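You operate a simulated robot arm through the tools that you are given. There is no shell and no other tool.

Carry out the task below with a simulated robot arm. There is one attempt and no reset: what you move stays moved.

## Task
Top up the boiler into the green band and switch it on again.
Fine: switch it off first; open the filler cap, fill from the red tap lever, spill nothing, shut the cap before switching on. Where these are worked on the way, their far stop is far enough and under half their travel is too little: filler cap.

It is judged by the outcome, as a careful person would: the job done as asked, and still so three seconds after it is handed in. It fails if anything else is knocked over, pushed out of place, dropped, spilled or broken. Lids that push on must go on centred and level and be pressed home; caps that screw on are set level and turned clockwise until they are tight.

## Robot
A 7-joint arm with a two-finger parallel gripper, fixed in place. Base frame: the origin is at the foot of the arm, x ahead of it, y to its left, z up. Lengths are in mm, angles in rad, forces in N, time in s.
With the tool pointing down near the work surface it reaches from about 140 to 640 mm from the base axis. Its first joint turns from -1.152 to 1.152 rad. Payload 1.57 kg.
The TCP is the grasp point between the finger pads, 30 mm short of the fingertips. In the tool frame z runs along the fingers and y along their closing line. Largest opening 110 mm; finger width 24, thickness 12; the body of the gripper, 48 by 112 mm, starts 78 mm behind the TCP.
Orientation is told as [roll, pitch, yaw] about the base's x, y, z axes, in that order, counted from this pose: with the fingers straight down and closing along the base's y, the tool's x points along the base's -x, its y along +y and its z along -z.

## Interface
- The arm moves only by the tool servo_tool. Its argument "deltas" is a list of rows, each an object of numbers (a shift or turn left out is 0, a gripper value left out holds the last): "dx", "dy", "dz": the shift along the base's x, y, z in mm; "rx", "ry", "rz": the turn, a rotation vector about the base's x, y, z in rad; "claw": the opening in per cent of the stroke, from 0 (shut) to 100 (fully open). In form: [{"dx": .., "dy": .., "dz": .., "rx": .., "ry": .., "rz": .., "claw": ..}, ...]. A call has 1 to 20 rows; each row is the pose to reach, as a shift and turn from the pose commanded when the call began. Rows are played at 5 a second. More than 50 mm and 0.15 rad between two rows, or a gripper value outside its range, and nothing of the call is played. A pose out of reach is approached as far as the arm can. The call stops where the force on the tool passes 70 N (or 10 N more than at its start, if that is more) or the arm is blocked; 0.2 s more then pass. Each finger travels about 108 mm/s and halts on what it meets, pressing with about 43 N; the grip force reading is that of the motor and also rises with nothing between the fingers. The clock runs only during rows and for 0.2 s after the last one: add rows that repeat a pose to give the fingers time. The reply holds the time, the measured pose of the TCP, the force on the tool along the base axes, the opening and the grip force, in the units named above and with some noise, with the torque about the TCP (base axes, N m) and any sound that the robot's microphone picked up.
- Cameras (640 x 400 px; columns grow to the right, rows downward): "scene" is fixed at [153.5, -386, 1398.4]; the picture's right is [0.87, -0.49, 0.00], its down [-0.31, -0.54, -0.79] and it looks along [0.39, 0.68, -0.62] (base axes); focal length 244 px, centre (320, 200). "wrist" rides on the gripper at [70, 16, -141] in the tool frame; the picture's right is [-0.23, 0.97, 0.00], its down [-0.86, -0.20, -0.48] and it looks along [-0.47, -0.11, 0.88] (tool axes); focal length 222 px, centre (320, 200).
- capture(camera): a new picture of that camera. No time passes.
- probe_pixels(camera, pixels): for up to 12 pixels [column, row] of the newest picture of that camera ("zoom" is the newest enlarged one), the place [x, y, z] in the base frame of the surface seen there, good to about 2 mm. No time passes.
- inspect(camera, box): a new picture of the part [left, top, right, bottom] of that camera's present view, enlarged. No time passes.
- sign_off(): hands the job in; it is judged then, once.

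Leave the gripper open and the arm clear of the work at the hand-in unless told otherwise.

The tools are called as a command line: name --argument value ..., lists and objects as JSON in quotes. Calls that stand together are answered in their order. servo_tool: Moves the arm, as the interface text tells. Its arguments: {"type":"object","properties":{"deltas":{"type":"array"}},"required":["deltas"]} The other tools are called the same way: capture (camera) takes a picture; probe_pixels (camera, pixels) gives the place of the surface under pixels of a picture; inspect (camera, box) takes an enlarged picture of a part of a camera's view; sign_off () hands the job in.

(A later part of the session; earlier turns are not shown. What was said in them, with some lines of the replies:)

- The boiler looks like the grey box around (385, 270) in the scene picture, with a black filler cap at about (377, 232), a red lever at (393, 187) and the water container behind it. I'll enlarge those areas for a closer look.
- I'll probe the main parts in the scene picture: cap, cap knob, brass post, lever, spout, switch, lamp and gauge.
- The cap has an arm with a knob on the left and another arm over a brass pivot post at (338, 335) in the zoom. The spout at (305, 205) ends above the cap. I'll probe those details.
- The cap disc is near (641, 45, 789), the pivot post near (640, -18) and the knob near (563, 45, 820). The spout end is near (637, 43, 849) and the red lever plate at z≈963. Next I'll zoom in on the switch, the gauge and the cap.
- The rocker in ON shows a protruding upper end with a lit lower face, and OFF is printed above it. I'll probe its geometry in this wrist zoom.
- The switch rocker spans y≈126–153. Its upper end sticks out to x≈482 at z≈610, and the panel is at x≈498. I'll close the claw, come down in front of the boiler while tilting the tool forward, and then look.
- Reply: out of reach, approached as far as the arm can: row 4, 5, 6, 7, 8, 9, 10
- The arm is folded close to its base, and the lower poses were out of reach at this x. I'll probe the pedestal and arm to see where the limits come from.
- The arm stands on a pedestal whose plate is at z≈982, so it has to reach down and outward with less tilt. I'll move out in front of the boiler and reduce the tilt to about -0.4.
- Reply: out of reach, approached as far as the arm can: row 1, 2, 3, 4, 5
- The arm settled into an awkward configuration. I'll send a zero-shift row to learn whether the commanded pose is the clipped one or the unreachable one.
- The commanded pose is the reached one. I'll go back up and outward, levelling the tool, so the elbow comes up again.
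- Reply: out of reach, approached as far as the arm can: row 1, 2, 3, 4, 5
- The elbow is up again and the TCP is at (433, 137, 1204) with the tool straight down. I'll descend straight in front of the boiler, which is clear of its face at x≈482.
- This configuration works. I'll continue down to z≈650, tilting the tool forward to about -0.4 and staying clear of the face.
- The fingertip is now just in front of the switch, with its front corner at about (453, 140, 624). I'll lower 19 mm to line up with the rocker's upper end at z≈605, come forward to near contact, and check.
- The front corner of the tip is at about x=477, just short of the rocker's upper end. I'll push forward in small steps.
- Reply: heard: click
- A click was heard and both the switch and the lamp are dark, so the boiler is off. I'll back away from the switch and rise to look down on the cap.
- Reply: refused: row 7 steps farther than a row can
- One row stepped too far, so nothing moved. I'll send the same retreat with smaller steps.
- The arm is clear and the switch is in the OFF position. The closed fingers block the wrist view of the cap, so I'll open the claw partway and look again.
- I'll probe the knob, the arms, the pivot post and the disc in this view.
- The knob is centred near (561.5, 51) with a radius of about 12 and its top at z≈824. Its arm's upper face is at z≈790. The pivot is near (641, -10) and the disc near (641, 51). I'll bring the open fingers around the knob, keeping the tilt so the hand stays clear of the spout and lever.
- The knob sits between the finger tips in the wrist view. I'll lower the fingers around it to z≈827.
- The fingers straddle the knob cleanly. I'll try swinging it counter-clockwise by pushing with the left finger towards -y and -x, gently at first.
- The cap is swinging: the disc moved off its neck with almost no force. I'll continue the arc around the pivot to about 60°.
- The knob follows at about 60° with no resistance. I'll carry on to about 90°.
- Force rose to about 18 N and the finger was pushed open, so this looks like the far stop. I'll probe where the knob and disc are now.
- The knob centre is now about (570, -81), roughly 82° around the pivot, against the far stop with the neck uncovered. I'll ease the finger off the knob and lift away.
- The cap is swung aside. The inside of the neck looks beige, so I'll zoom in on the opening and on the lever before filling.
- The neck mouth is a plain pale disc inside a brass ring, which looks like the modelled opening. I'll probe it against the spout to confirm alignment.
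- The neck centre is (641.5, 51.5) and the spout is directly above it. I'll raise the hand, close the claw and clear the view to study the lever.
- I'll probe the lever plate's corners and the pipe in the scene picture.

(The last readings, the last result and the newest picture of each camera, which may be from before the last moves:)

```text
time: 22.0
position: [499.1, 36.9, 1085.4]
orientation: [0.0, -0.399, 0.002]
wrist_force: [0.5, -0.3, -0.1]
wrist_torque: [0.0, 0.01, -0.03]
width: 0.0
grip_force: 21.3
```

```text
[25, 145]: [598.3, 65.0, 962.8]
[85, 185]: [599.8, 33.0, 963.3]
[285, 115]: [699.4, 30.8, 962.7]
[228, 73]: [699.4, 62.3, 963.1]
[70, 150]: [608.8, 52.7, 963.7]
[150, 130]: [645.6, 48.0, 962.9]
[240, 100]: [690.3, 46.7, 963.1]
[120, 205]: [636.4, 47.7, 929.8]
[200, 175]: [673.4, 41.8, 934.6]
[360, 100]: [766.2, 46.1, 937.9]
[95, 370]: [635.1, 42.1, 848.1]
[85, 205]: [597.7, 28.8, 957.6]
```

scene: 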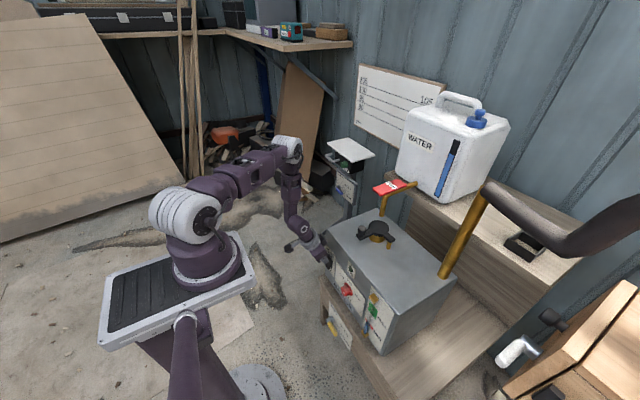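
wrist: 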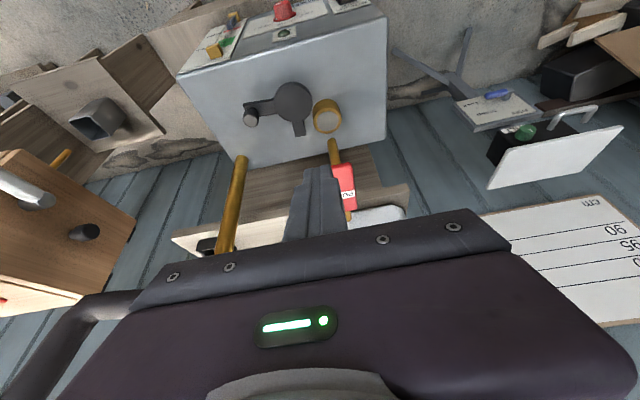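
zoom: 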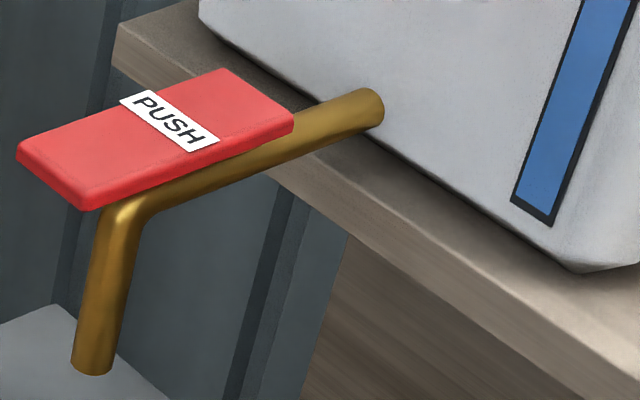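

The lever plate spans x 597–700, y 30–66, with its top at z≈963 and a gap of about 10 mm to the pipe below. I'll bring the closed fingertips above its front end near (612, 48) and hover just above it.

servo_tool --deltas '[{"dx": 37, "dy": 4, "dz": -10}, {"dx": 75, "dy": 8, "dz": -25}, {"dx": 112, "dy": 11, "dz": -45}, {"dx": 112, "dy": 11, "dz": -70}, {"dx": 112, "dy": 11, "dz": -82}]'

inspect --camera "scene" --box '[350, 150, 450, 230]'

```text
time: 23.2
position: [610.0, 44.5, 1002.9]
orientation: [0.001, -0.398, 0.001]
wrist_force: [1.0, -0.2, 0.5]
wrist_torque: [-0.02, 0.0, -0.01]
width: 0.1
grip_force: 21.3
```

```text
5.00 times, centred on (400, 190) of scene
```

zoom: 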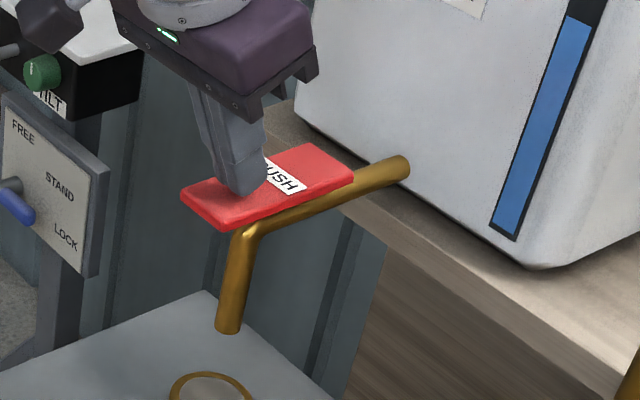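

The tip hovers about 7 mm above the plate. I'll shift 3 mm to centre it and press down gently in small steps.

servo_tool --deltas '[{"dy": 3, "dz": -4}, {"dy": 3, "dz": -8}, {"dy": 3, "dz": -11}]'

inspect --camera "scene" --box '[350, 150, 450, 230]'

inspect --camera "scene" --box '[355, 285, 405, 350]'

```text
time: 24.0
position: [610.7, 47.6, 992.7]
orientation: [0.0, -0.4, -0.001]
wrist_force: [-1.0, 0.1, 0.6]
wrist_torque: [-0.02, 0.04, 0.0]
width: 0.1
grip_force: 21.4
```

```text
5.00 times, centred on (400, 190) of scene
```

zoom: 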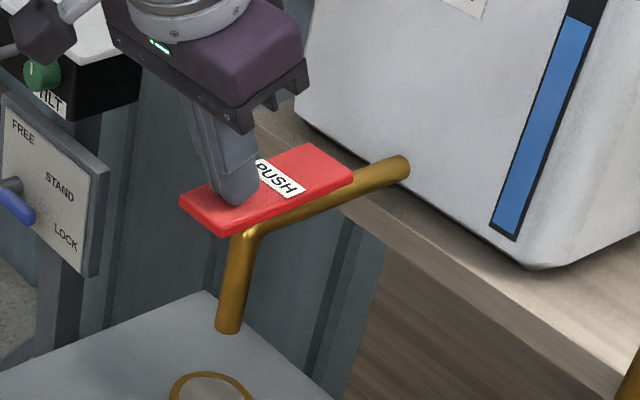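

```text
6.15 times, centred on (380, 318) of scene
```

zoom: 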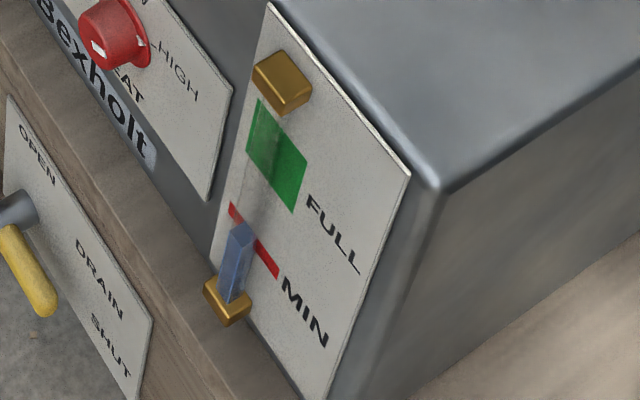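

The plate is starting to tip with almost no force, and no water is flowing yet. I'll press a few millimetres further.

servo_tool --deltas '[{"dz": -3}, {"dz": -6}]'

inspect --camera "scene" --box '[350, 150, 450, 240]'

inspect --camera "scene" --box '[355, 285, 405, 350]'

```text
time: 24.6
position: [610.5, 49.3, 987.6]
orientation: [0.001, -0.399, -0.001]
wrist_force: [-0.1, -0.3, 1.9]
wrist_torque: [-0.05, 0.02, -0.02]
width: 0.0
grip_force: 21.7
```

```text
4.44 times, centred on (400, 195) of scene
```

zoom: 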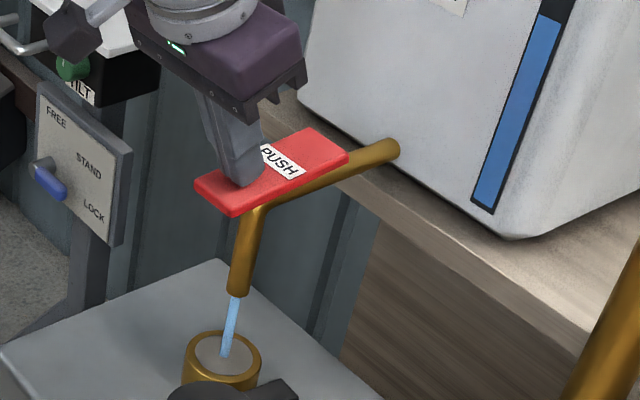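

```text
6.15 times, centred on (380, 318) of scene
```

zoom: 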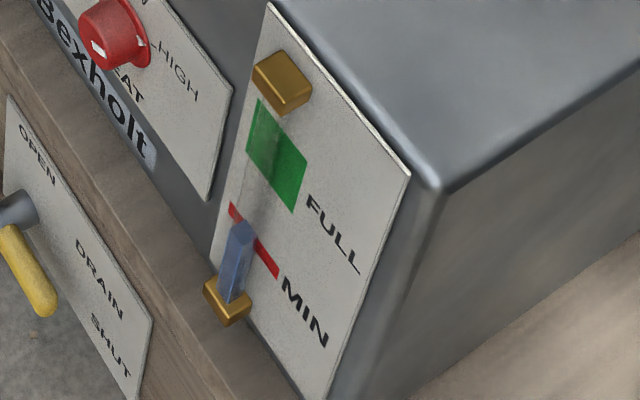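

Water is flowing into the neck at (225, 350) in the zoom. I'll hold for about a second and read the gauge.

servo_tool --deltas '[{"dz": 0}, {"dz": 0}, {"dz": 0}, {"dz": 0}, {"dz": 0}]'

inspect --camera "scene" --box '[355, 285, 405, 350]'

inspect --camera "scene" --box '[350, 150, 450, 240]'

```text
time: 25.8
position: [610.5, 50.6, 987.9]
orientation: [-0.001, -0.399, -0.001]
wrist_force: [-0.4, -0.1, 1.2]
wrist_torque: [-0.02, 0.03, -0.02]
width: 0.3
grip_force: 21.4
```

```text
6.15 times, centred on (380, 318) of scene
```

zoom: 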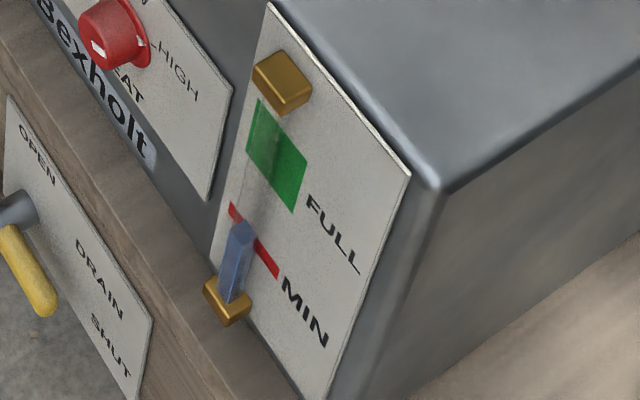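

```text
4.44 times, centred on (400, 195) of scene
```

zoom: 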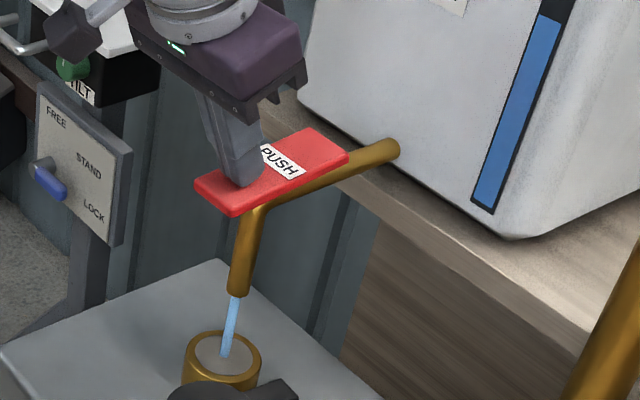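

The flow is slow and the gauge has hardly moved. I'll hold for four more seconds and measure the rate.

servo_tool --deltas '[{"dz": 0}, {"dz": 0}, {"dz": 0}, {"dz": 0}, {"dz": 0}, {"dz": 0}, {"dz": 0}, {"dz": 0}, {"dz": 0}, {"dz": 0}, {"dz": 0}, {"dz": 0}, {"dz": 0}, {"dz": 0}, {"dz": 0}, {"dz": 0}, {"dz": 0}, {"dz": 0}, {"dz": 0}, {"dz": 0}]'

inspect --camera "scene" --box '[355, 285, 405, 350]'

inspect --camera "scene" --box '[350, 150, 450, 240]'

```text
time: 30.0
position: [610.9, 49.6, 987.9]
orientation: [0.0, -0.4, -0.001]
wrist_force: [-0.5, 0.1, 0.8]
wrist_torque: [-0.02, -0.01, 0.0]
width: 0.1
grip_force: 21.8
```

```text
6.15 times, centred on (380, 318) of scene
```

zoom: 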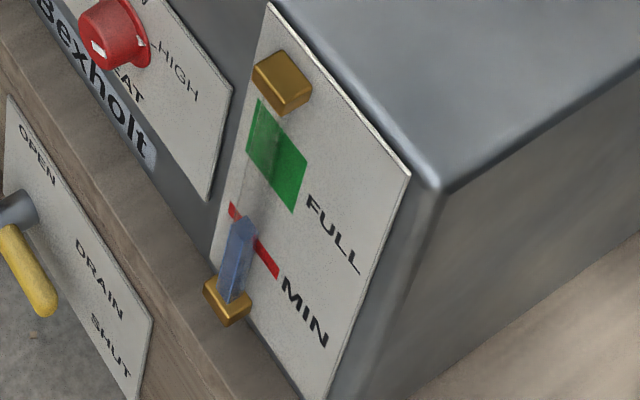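

```text
4.44 times, centred on (400, 195) of scene
```

zoom: 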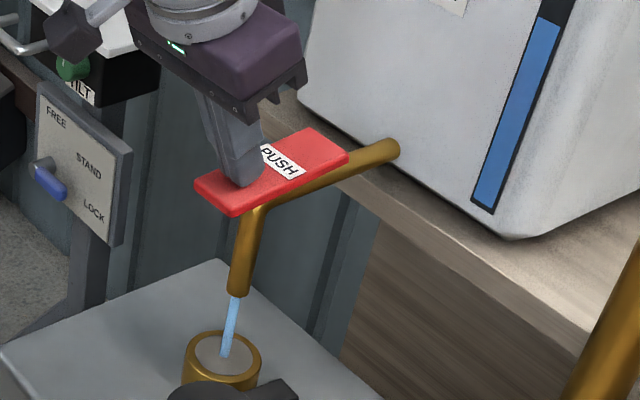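

The level rose about 6 px in 5 s, from row 222 to row 216. The green band spans roughly rows 120–168 along the tube, so this trickle is slow. I'll press 3 mm further to see if the stream strengthens.

servo_tool --deltas '[{"dz": -2}, {"dz": -3}, {"dz": -3}, {"dz": -3}, {"dz": -3}]'

inspect --camera "scene" --box '[350, 150, 450, 240]'

inspect --camera "scene" --box '[355, 285, 405, 350]'

```text
time: 31.2
position: [609.3, 49.2, 984.1]
orientation: [-0.001, -0.401, 0.0]
wrist_force: [0.1, -0.5, 0.8]
wrist_torque: [0.0, -0.02, 0.02]
width: 0.3
grip_force: 21.5
```

```text
4.44 times, centred on (400, 195) of scene
```

zoom: 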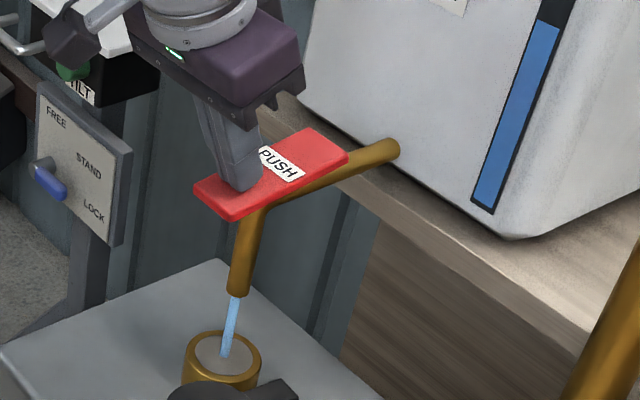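

```text
6.15 times, centred on (380, 318) of scene
```

zoom: 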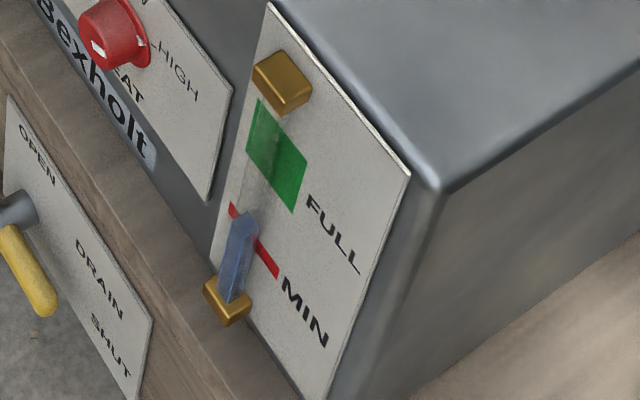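

The level rose from about row 216 to 211 in 1.2 s, so the flow is faster now. I'll hold for 3 s and check.

servo_tool --deltas '[{"dz": 0}, {"dz": 0}, {"dz": 0}, {"dz": 0}, {"dz": 0}, {"dz": 0}, {"dz": 0}, {"dz": 0}, {"dz": 0}, {"dz": 0}, {"dz": 0}, {"dz": 0}, {"dz": 0}, {"dz": 0}, {"dz": 0}]'

inspect --camera "scene" --box '[355, 285, 405, 350]'

inspect --camera "scene" --box '[350, 150, 450, 240]'

```text
time: 34.4
position: [609.6, 49.1, 984.7]
orientation: [0.0, -0.4, -0.001]
wrist_force: [-0.3, -0.7, 1.7]
wrist_torque: [-0.01, 0.0, 0.01]
width: 0.3
grip_force: 20.7
```

```text
6.15 times, centred on (380, 318) of scene
```

zoom: 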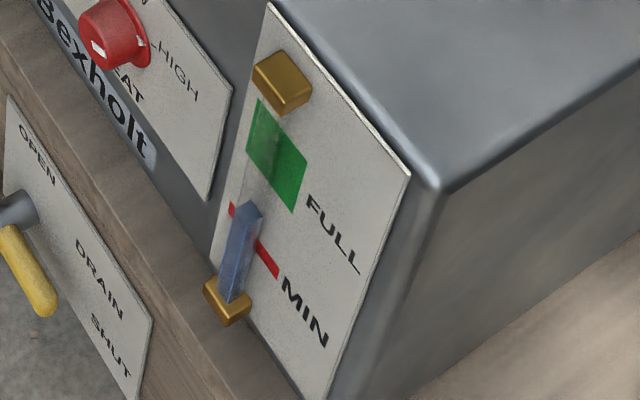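

```text
4.44 times, centred on (400, 195) of scene
```

zoom: 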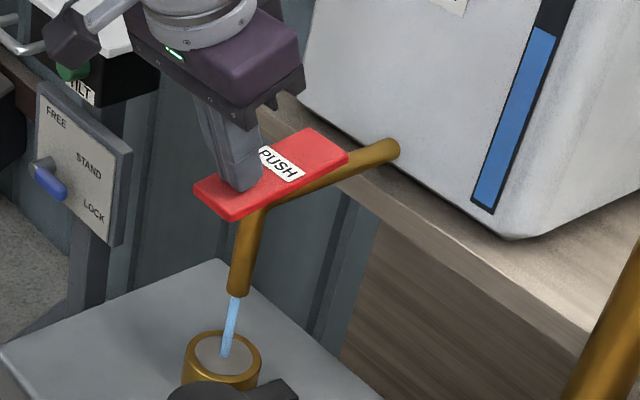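

The level is at about row 200 and the rate is about 3 px/s. I'll probe the real heights of the band, the MIN mark and the level so I can compare them properly.

inspect --camera "scene" --box '[360, 292, 400, 332]'

```text
10.00 times, centred on (380, 312) of scene
```

zoom: 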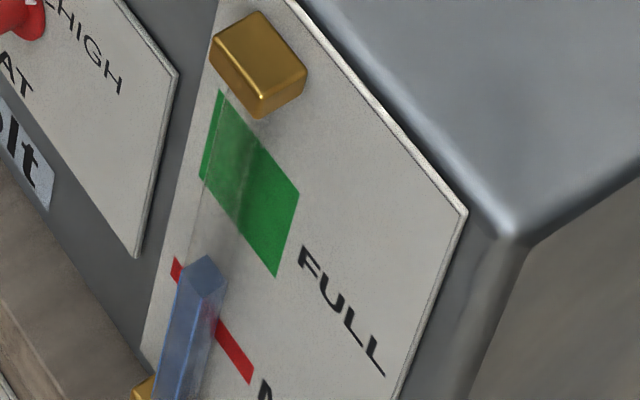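

probe_pixels --camera "zoom" --pixels '[[208, 264], [205, 275], [185, 320], [272, 265], [205, 172], [222, 100], [292, 198], [175, 262], [245, 375], [245, 180], [290, 60], [235, 180]]'

```text
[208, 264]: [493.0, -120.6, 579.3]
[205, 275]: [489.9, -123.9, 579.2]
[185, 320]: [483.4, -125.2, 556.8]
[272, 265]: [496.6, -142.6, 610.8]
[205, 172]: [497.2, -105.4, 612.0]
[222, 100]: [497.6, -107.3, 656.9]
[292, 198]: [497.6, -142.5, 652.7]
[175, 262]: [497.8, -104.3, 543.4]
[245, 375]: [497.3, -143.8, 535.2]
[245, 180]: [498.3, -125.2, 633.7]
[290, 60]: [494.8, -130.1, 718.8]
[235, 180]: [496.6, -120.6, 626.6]
```

The level is at z≈579 and the green band spans z≈610–657, so I'm aiming for about 633. The rise is roughly 2.5 mm/s. I'll hold 4 s more and measure again.

servo_tool --deltas '[{"dz": 0}, {"dz": 0}, {"dz": 0}, {"dz": 0}, {"dz": 0}, {"dz": 0}, {"dz": 0}, {"dz": 0}, {"dz": 0}, {"dz": 0}, {"dz": 0}, {"dz": 0}, {"dz": 0}, {"dz": 0}, {"dz": 0}, {"dz": 0}, {"dz": 0}, {"dz": 0}, {"dz": 0}, {"dz": 0}]'

inspect --camera "scene" --box '[350, 150, 450, 240]'

inspect --camera "scene" --box '[360, 292, 400, 332]'

```text
time: 38.6
position: [610.2, 49.1, 984.2]
orientation: [0.0, -0.4, 0.001]
wrist_force: [0.1, -0.2, 1.1]
wrist_torque: [-0.05, 0.01, 0.0]
width: 0.1
grip_force: 21.6
```

```text
4.44 times, centred on (400, 195) of scene
```

zoom: 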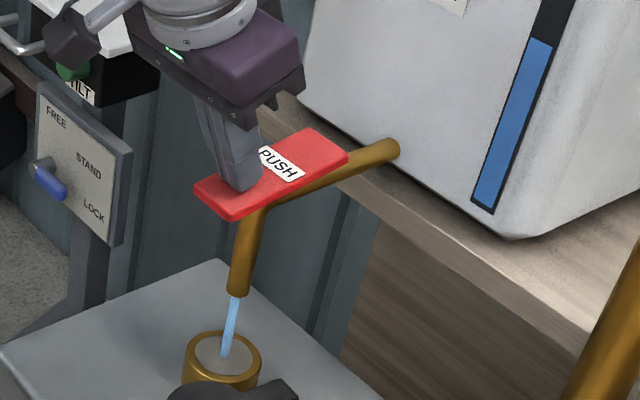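

```text
10.00 times, centred on (380, 312) of scene
```

zoom: 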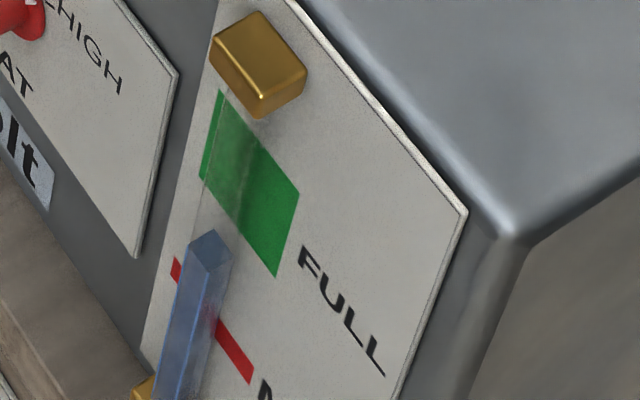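

probe_pixels --camera "zoom" --pixels '[[211, 240], [208, 250], [212, 236]]'

```text
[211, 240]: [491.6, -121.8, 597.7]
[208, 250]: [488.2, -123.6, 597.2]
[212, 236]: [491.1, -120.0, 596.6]
```

The level is z≈597, rising about 4.3 mm/s. Another 4 s hold should bring it to about 615, just inside the band.

servo_tool --deltas '[{"dz": 0}, {"dz": 0}, {"dz": 0}, {"dz": 0}, {"dz": 0}, {"dz": 0}, {"dz": 0}, {"dz": 0}, {"dz": 0}, {"dz": 0}, {"dz": 0}, {"dz": 0}, {"dz": 0}, {"dz": 0}, {"dz": 0}, {"dz": 0}, {"dz": 0}, {"dz": 0}, {"dz": 0}, {"dz": 0}]'

inspect --camera "scene" --box '[350, 150, 450, 240]'

inspect --camera "scene" --box '[360, 292, 400, 332]'

```text
time: 42.8
position: [609.4, 49.0, 984.3]
orientation: [0.001, -0.399, 0.0]
wrist_force: [-0.4, 0.1, 1.5]
wrist_torque: [0.01, 0.01, -0.03]
width: 0.2
grip_force: 21.2
```

```text
4.44 times, centred on (400, 195) of scene
```

zoom: 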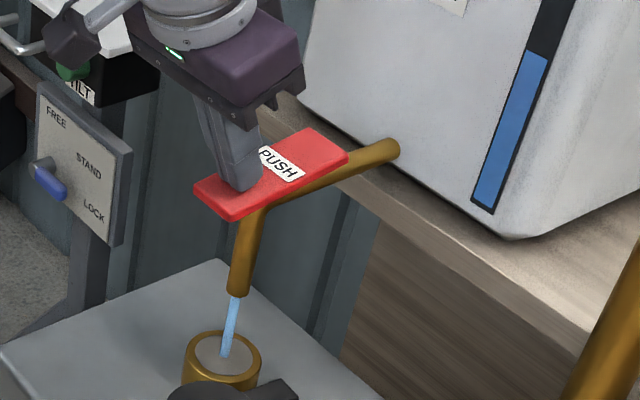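

```text
10.00 times, centred on (380, 312) of scene
```

zoom: 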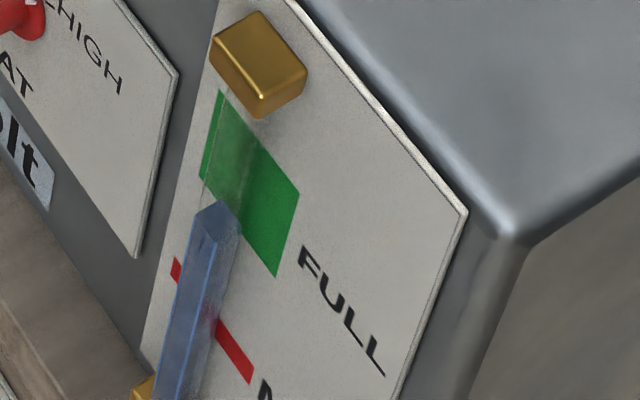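

probe_pixels --camera "zoom" --pixels '[[218, 212], [214, 222], [219, 208]]'

```text
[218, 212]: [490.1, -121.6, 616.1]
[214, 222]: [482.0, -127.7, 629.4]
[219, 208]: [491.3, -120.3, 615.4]
```

The level is z≈616, just inside the band. I'll hold for about 2.4 s more and then release the lever in the same call.

servo_tool --deltas '[{"dz": 0}, {"dz": 0}, {"dz": 0}, {"dz": 0}, {"dz": 0}, {"dz": 0}, {"dz": 0}, {"dz": 0}, {"dz": 0}, {"dz": 0}, {"dz": 0}, {"dz": 0}, {"dz": 8}, {"dz": 20}, {"dz": 40}]'

inspect --camera "scene" --box '[350, 150, 450, 240]'

inspect --camera "scene" --box '[360, 292, 400, 332]'

```text
time: 46.0
position: [610.8, 49.1, 1023.1]
orientation: [0.0, -0.4, 0.001]
wrist_force: [-0.7, 0.2, 0.5]
wrist_torque: [-0.02, 0.0, 0.0]
width: 0.0
grip_force: 21.4
```

```text
4.44 times, centred on (400, 195) of scene
```

zoom: 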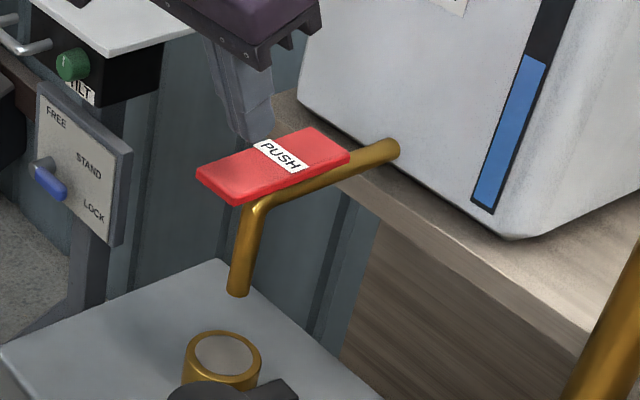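

```text
10.00 times, centred on (380, 312) of scene
```

zoom: 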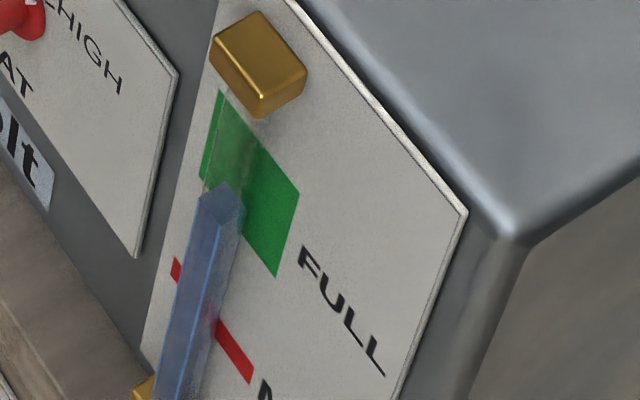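

probe_pixels --camera "zoom" --pixels '[[222, 194], [223, 190], [220, 198], [275, 270], [203, 178], [220, 95], [298, 190], [240, 222]]'

```text
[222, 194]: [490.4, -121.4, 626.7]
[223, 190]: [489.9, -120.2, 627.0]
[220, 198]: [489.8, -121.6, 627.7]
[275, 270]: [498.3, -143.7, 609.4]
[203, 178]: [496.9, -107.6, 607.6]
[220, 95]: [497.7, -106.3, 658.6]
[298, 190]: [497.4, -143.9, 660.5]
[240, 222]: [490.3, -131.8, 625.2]
```

The stream has stopped and the lever is back up. The level reads z≈627, inside the 609–660 green band, and the container level has dropped to match. Now I'll go back over to the cap knob at (570, -81) with the claw open around it.

servo_tool --deltas '[{"dx": -30, "dy": -20, "claw": 45}, {"dx": -50, "dy": -60}, {"dx": -50, "dy": -100}, {"dx": -46, "dy": -130, "dz": -20}, {"dx": -46, "dy": -130, "dz": -65}, {"dx": -46, "dy": -130, "dz": -110}, {"dx": -46, "dy": -130, "dz": -145}]'

inspect --camera "wrist" --box '[220, 70, 480, 230]'

inspect --camera "scene" --box '[310, 180, 450, 290]'

```text
time: 47.6
position: [567.6, -77.5, 880.5]
orientation: [0.0, -0.397, 0.0]
wrist_force: [0.6, 0.3, -0.2]
wrist_torque: [0.03, -0.01, 0.01]
width: 49.5
grip_force: 0.0
```

```text
2.46 times, centred on (350, 150) of wrist
```

zoom: 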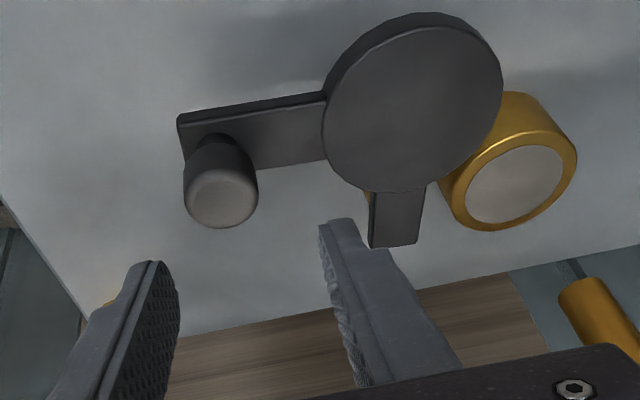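

```text
3.64 times, centred on (380, 235) of scene
```

zoom: 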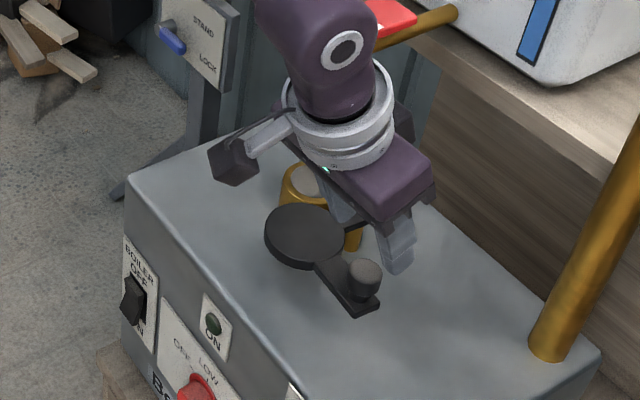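

probe_pixels --camera "scene" --pixels '[[400, 200]]'

inspect --camera "wrist" --box '[220, 70, 480, 230]'

```text
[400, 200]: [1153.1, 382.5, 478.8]
```

```text
2.46 times, centred on (350, 150) of wrist
```

zoom: 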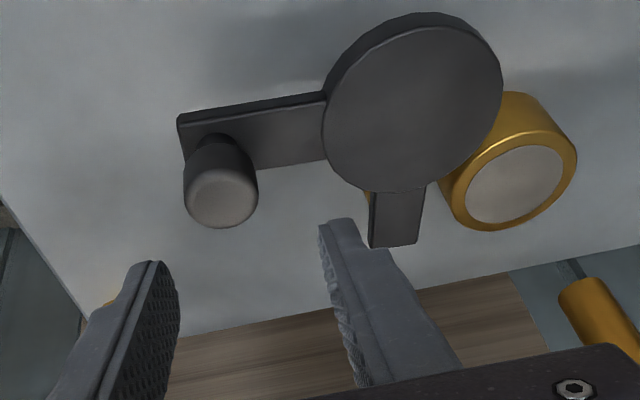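

Now that the wrist zoom is the newest enlarged picture, I'll probe the knob top at (220, 202) in it.

probe_pixels --camera "zoom" --pixels '[[221, 202], [188, 195], [256, 195], [222, 225], [412, 110], [250, 150]]'

```text
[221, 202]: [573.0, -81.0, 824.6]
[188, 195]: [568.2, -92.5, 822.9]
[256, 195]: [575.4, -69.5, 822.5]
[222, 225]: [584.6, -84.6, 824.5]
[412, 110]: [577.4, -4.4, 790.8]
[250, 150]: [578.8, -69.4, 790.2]
```

The knob centre is (573, -81), between the fingers. I'll go down 52 mm and then check.

servo_tool --deltas '[{"dy": -3, "dz": -25}, {"dy": -3, "dz": -44}, {"dy": -3, "dz": -52}]'

inspect --camera "wrist" --box '[220, 70, 480, 230]'

```text
time: 48.4
position: [563.7, -83.0, 828.8]
orientation: [0.0, -0.401, 0.001]
wrist_force: [-0.3, -0.2, 0.2]
wrist_torque: [-0.01, -0.01, 0.01]
width: 49.5
grip_force: 0.0
```

```text
2.46 times, centred on (350, 150) of wrist
```

zoom: 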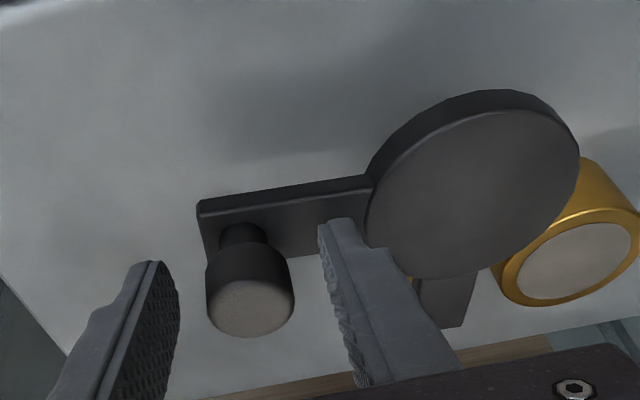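

The right finger is now on the -y side of the knob. I'll swing the cap back clockwise along the same arc to about 30° and check.

servo_tool --deltas '[{"dy": 8}, {"dy": 14.7}, {"dx": -7.5, "dy": 24}, {"dx": -15, "dy": 35.6}, {"dx": -20.6, "dy": 46.5}, {"dx": -25, "dy": 60}, {"dx": -27.3, "dy": 71.7}, {"dx": -28.2, "dy": 85.7}, {"dx": -27.3, "dy": 98}]'

inspect --camera "wrist" --box '[220, 70, 480, 230]'

inspect --camera "scene" --box '[310, 180, 450, 290]'

```text
time: 50.4
position: [536.9, 14.1, 826.8]
orientation: [0.002, -0.399, -0.001]
wrist_force: [0.0, -0.3, 0.8]
wrist_torque: [-0.02, 0.0, -0.01]
width: 50.0
grip_force: 0.5
```

```text
2.46 times, centred on (350, 150) of wrist
```

zoom: 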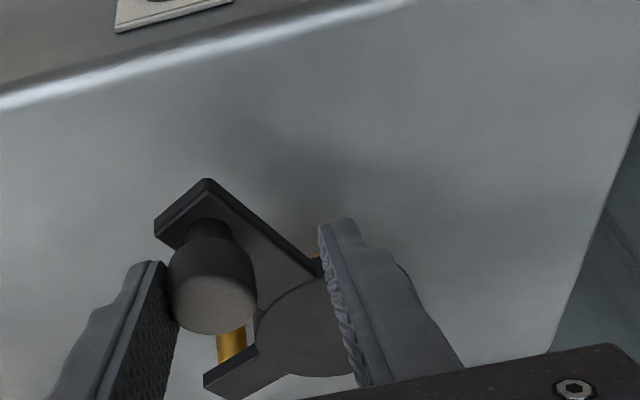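

```text
3.64 times, centred on (380, 235) of scene
```

zoom: 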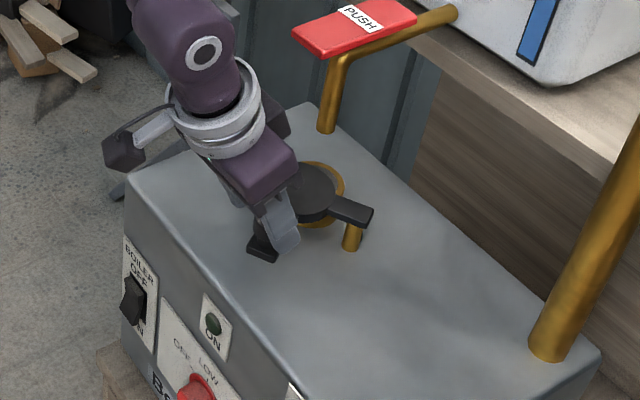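

The cap is coming back over the neck. I'll finish the swing to the closed position.

servo_tool --deltas '[{"dx": 2.7, "dy": 13.6}, {"dx": 6.7, "dy": 25.2}, {"dx": 12.9, "dy": 37.7}, {"dx": 16.5, "dy": 43}, {"dx": 19.8, "dy": 48}]'

inspect --camera "wrist" --box '[220, 70, 480, 230]'

inspect --camera "scene" --box '[320, 190, 420, 260]'

```text
time: 51.6
position: [557.6, 60.2, 829.0]
orientation: [0.001, -0.4, -0.001]
wrist_force: [-1.2, -1.3, 0.4]
wrist_torque: [-0.03, 0.01, 0.01]
width: 50.4
grip_force: 0.2
```

```text
2.46 times, centred on (350, 150) of wrist
```

zoom: 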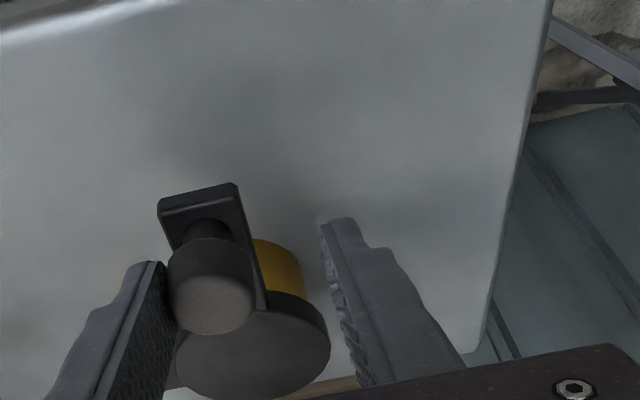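

```text
5.71 times, centred on (370, 225) of scene
```

zoom: 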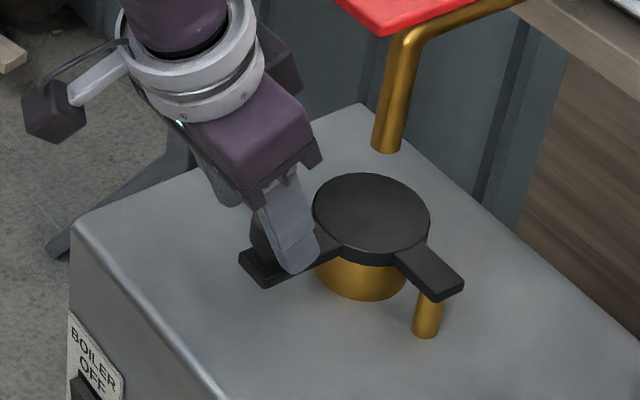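

This matches the initial closed picture. I'll nudge a few millimetres further to make sure the cap sits against its closed stop.

servo_tool --deltas '[{"dx": 2, "dy": 2.5}, {"dx": 3.5, "dy": 5}, {"dx": 3.5, "dy": 5}]'

inspect --camera "wrist" --box '[220, 70, 480, 230]'

```text
time: 52.4
position: [559.2, 65.1, 826.8]
orientation: [-0.003, -0.398, -0.001]
wrist_force: [-4.4, -10.1, -1.8]
wrist_torque: [-0.12, 0.06, -0.14]
width: 58.2
grip_force: 5.0
```

```text
2.46 times, centred on (350, 150) of wrist
```

zoom: 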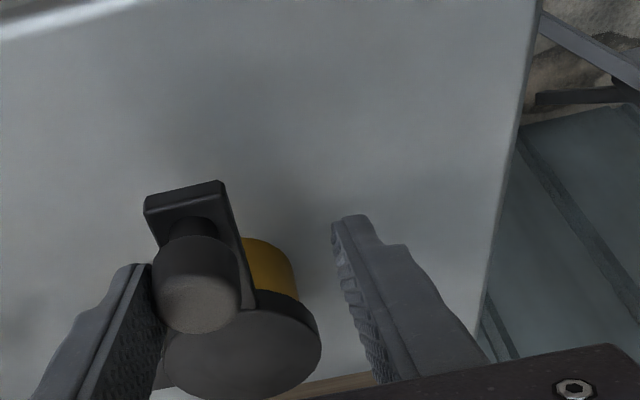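

It now resists at about 11 N, so it's on the stop. I'll probe the knob and disc against their starting positions.

probe_pixels --camera "zoom" --pixels '[[197, 305], [160, 300], [237, 300], [245, 350], [318, 335]]'

```text
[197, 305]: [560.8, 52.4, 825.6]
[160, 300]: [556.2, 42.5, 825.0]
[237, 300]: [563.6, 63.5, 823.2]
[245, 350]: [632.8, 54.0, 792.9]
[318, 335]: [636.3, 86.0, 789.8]
```

The knob is at (560.5, 52) and the disc matches its original place, so the cap is shut. I'll ease off, lift away, back out in front of the boiler and close the claw.

servo_tool --deltas '[{"dx": -4, "dy": -8}, {"dx": -4, "dy": -14}, {"dx": -4, "dy": -14, "dz": 20}, {"dx": -4, "dy": -14, "dz": 60}, {"dx": -25, "dy": -10, "dz": 90}, {"dx": -60, "dy": 10, "dz": 105}, {"dx": -100, "dy": 30, "dz": 110, "claw": 0}, {"dx": -133, "dy": 55, "dz": 100, "claw": 0}, {"dx": -140, "dy": 72, "dz": 60, "claw": 0}]'

inspect --camera "scene" --box '[300, 180, 460, 300]'

inspect --camera "scene" --box '[318, 245, 358, 285]'

```text
time: 54.4
position: [418.3, 140.5, 885.1]
orientation: [0.001, -0.401, -0.001]
wrist_force: [0.5, 0.4, -0.7]
wrist_torque: [0.01, 0.01, -0.01]
width: 0.0
grip_force: 21.2
```

```text
3.33 times, centred on (380, 240) of scene
```

zoom: 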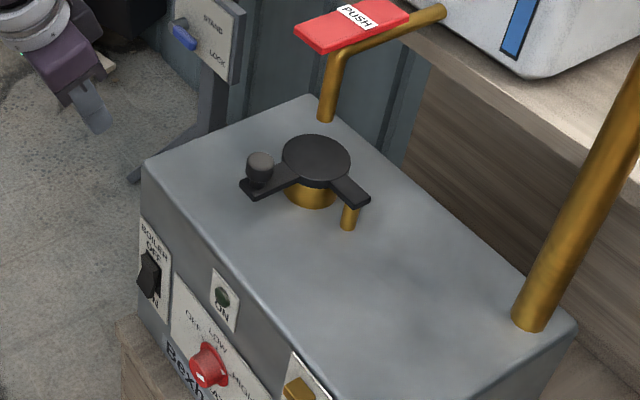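

```text
10.00 times, centred on (338, 265) of scene
```

zoom: 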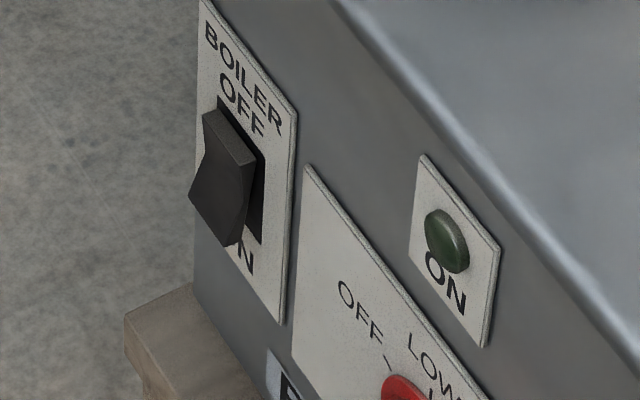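

The cap is closed and the rocker is in OFF with its lower half sticking out. I'll probe the rocker's lower end for the press.

probe_pixels --camera "zoom" --pixels '[[205, 130], [240, 150], [230, 165], [200, 180], [240, 200], [195, 195], [225, 232], [235, 235]]'

```text
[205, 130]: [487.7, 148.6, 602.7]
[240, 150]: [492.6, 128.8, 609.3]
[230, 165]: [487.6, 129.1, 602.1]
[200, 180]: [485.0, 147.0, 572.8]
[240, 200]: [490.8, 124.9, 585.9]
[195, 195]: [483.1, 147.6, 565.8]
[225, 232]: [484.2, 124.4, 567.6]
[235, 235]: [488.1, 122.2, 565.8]
```

The rocker's lower end is at x≈482, z≈565. I'll go down in front of it so the front corner of the fingertip is at z≈570.

servo_tool --deltas '[{"dz": -45}, {"dz": -90}, {"dz": -135}, {"dz": -180}, {"dz": -225}, {"dz": -265}, {"dz": -291, "dy": -2}, {"dz": -291, "dy": -2, "dx": 18}, {"dz": -291, "dy": -2, "dx": 34}]'

inspect --camera "scene" --box '[290, 220, 370, 300]'

capture --camera "wrist"

```text
time: 56.4
position: [452.5, 137.2, 598.6]
orientation: [0.0, -0.4, -0.001]
wrist_force: [-0.3, -0.9, -0.3]
wrist_torque: [0.0, 0.04, -0.02]
width: 0.4
grip_force: 21.1
```

```text
5.00 times, centred on (330, 260) of scene
```

zoom: 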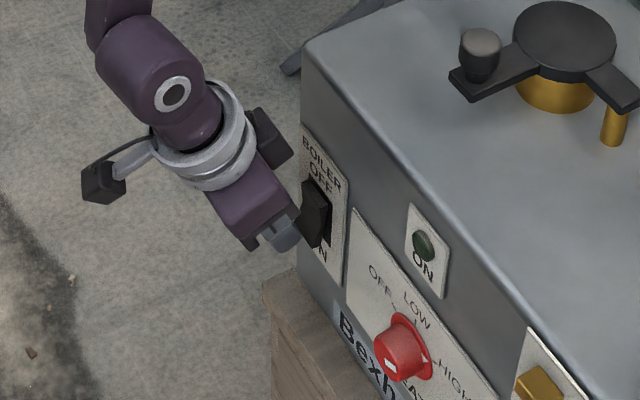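

```text
taken
```

wrist: 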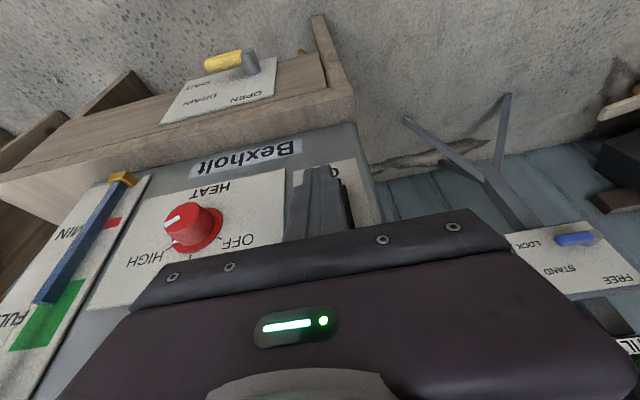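

The tip's front corner is at about (476, 575). I'll go 5 mm lower and push forward in small steps.

servo_tool --deltas '[{"dz": -5}, {"dz": -5, "dx": 5}, {"dz": -5, "dx": 9}, {"dz": -5, "dx": 13}, {"dz": -5, "dx": 16}]'

inspect --camera "scene" --box '[290, 220, 370, 300]'

```text
time: 57.6
position: [464.8, 135.6, 591.6]
orientation: [-0.001, -0.387, 0.002]
wrist_force: [-37.8, 1.3, 9.3]
wrist_torque: [0.08, 0.68, 0.01]
width: 0.0
grip_force: 21.2
heard: click
```

```text
5.00 times, centred on (330, 260) of scene
```

zoom: 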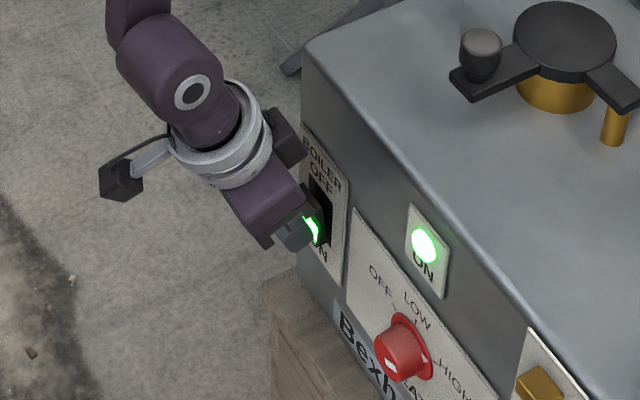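

A click was heard, and both the switch and the lamp are lit green. I'll back straight off, then rise clear and open the gripper.

servo_tool --deltas '[{"dx": -20}, {"dx": -45}, {"dx": -60, "dz": 30}, {"dx": -60, "dz": 70}, {"dx": -60, "dz": 115}, {"dx": -60, "dz": 160}, {"dx": -60, "dz": 205}, {"dx": -60, "dz": 250}, {"dx": -60, "dz": 295, "claw": 100}, {"dx": -60, "dz": 340, "claw": 100}, {"dx": -60, "dz": 380, "claw": 100}, {"dx": -60, "dz": 400, "claw": 100}]'

capture --camera "scene"

inspect --camera "scene" --box '[310, 230, 420, 340]'

inspect --camera "scene" --box '[340, 160, 440, 260]'

inspect --camera "scene" --box '[360, 292, 400, 332]'

```text
time: 60.2
position: [418.7, 129.8, 967.3]
orientation: [0.031, -0.399, -0.002]
wrist_force: [0.0, 0.8, -0.6]
wrist_torque: [0.01, 0.02, 0.01]
width: 110.1
grip_force: 0.0
out of reach, approached as far as the arm can: row 11, 12
```

```text
taken
```

scene: 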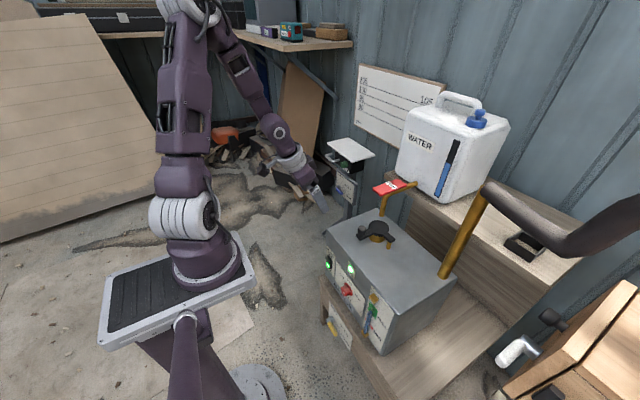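

```text
3.64 times, centred on (365, 285) of scene
```

zoom: 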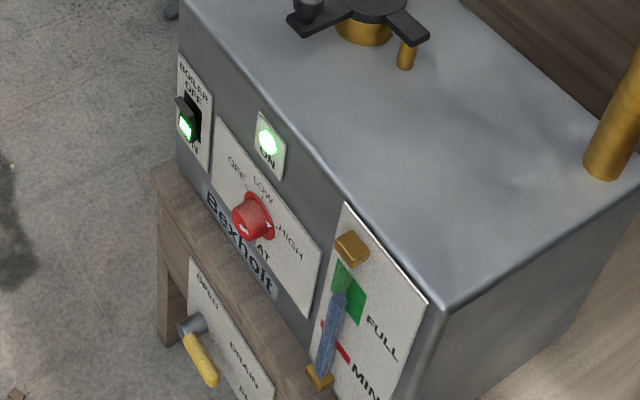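

```text
4.00 times, centred on (390, 210) of scene
```

zoom: 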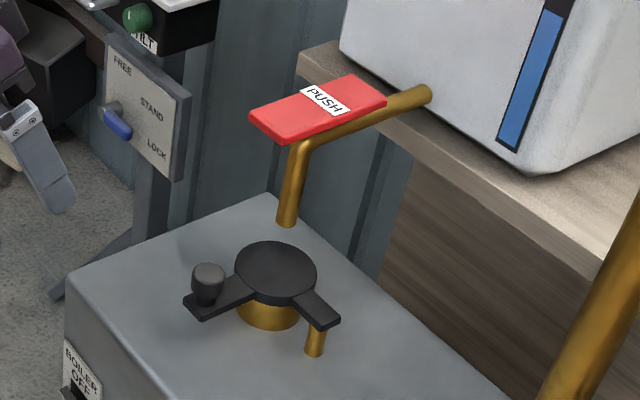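

```text
10.00 times, centred on (380, 312) of scene
```

zoom: 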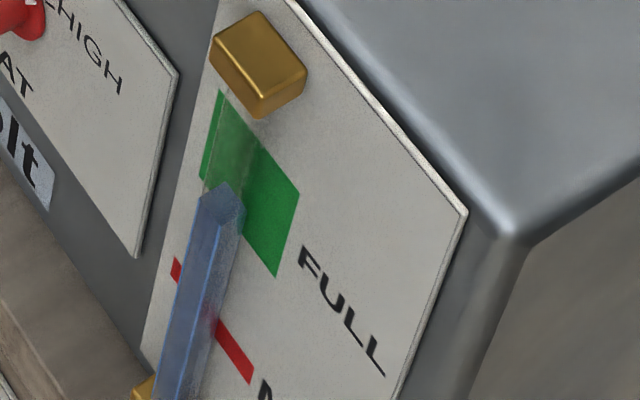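

Everything looks right: the level is in the green band, the cap is shut, the lever is up, the switch and lamp are lit, and there's no spill. I'll hold still for a few seconds to confirm it stays that way.

servo_tool --deltas '[{"dz": 0}, {"dz": 0}, {"dz": 0}, {"dz": 0}, {"dz": 0}, {"dz": 0}, {"dz": 0}, {"dz": 0}, {"dz": 0}, {"dz": 0}, {"dz": 0}, {"dz": 0}, {"dz": 0}, {"dz": 0}, {"dz": 0}]'

inspect --camera "scene" --box '[300, 170, 440, 350]'

```text
time: 63.4
position: [419.7, 131.1, 966.4]
orientation: [0.029, -0.401, -0.002]
wrist_force: [0.6, -0.3, -1.5]
wrist_torque: [0.0, 0.0, -0.01]
width: 110.0
grip_force: 0.0
```

```text
2.22 times, centred on (370, 260) of scene
```

zoom: 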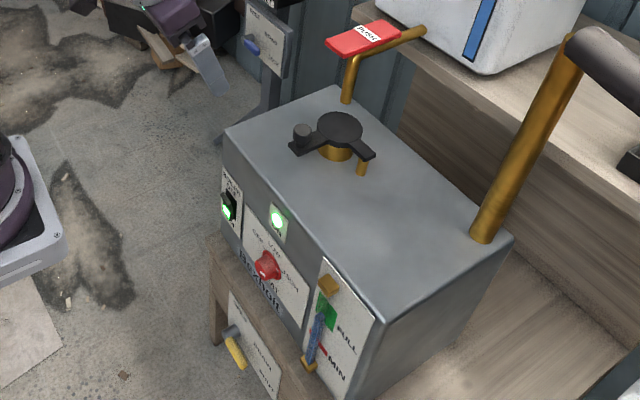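

After three seconds nothing has changed: the lamp is lit, the cap is shut, the level is in the green band, the gripper is open and the arm is clear. I'm handing the job in.

sign_off

```text
The job is handed in.
```

The boiler is topped up into the green band and switched on again, and I've handed the job in.

- **Switched off first:** I pressed the rocker to OFF; it clicked and the lamp went dark.
- **Cap opened:** I swung the filler cap to its far stop, about 82° round, which cleared the neck.
- **Filled:** I held the red lever down until the gauge read z≈627 mm. The green band runs from about 609 to 660 mm. I saw no water outside the neck, and the flow stopped when I let go.
- **Cap shut:** I swung the cap back against its closed stop, and it matches its starting position.
- **Switched on:** I pressed the rocker to ON; it clicked and the switch and lamp lit green.

I held still for about three seconds before handing in, and nothing changed. The gripper is open, the arm is clear, and I left the heat dial and the drain lever alone.
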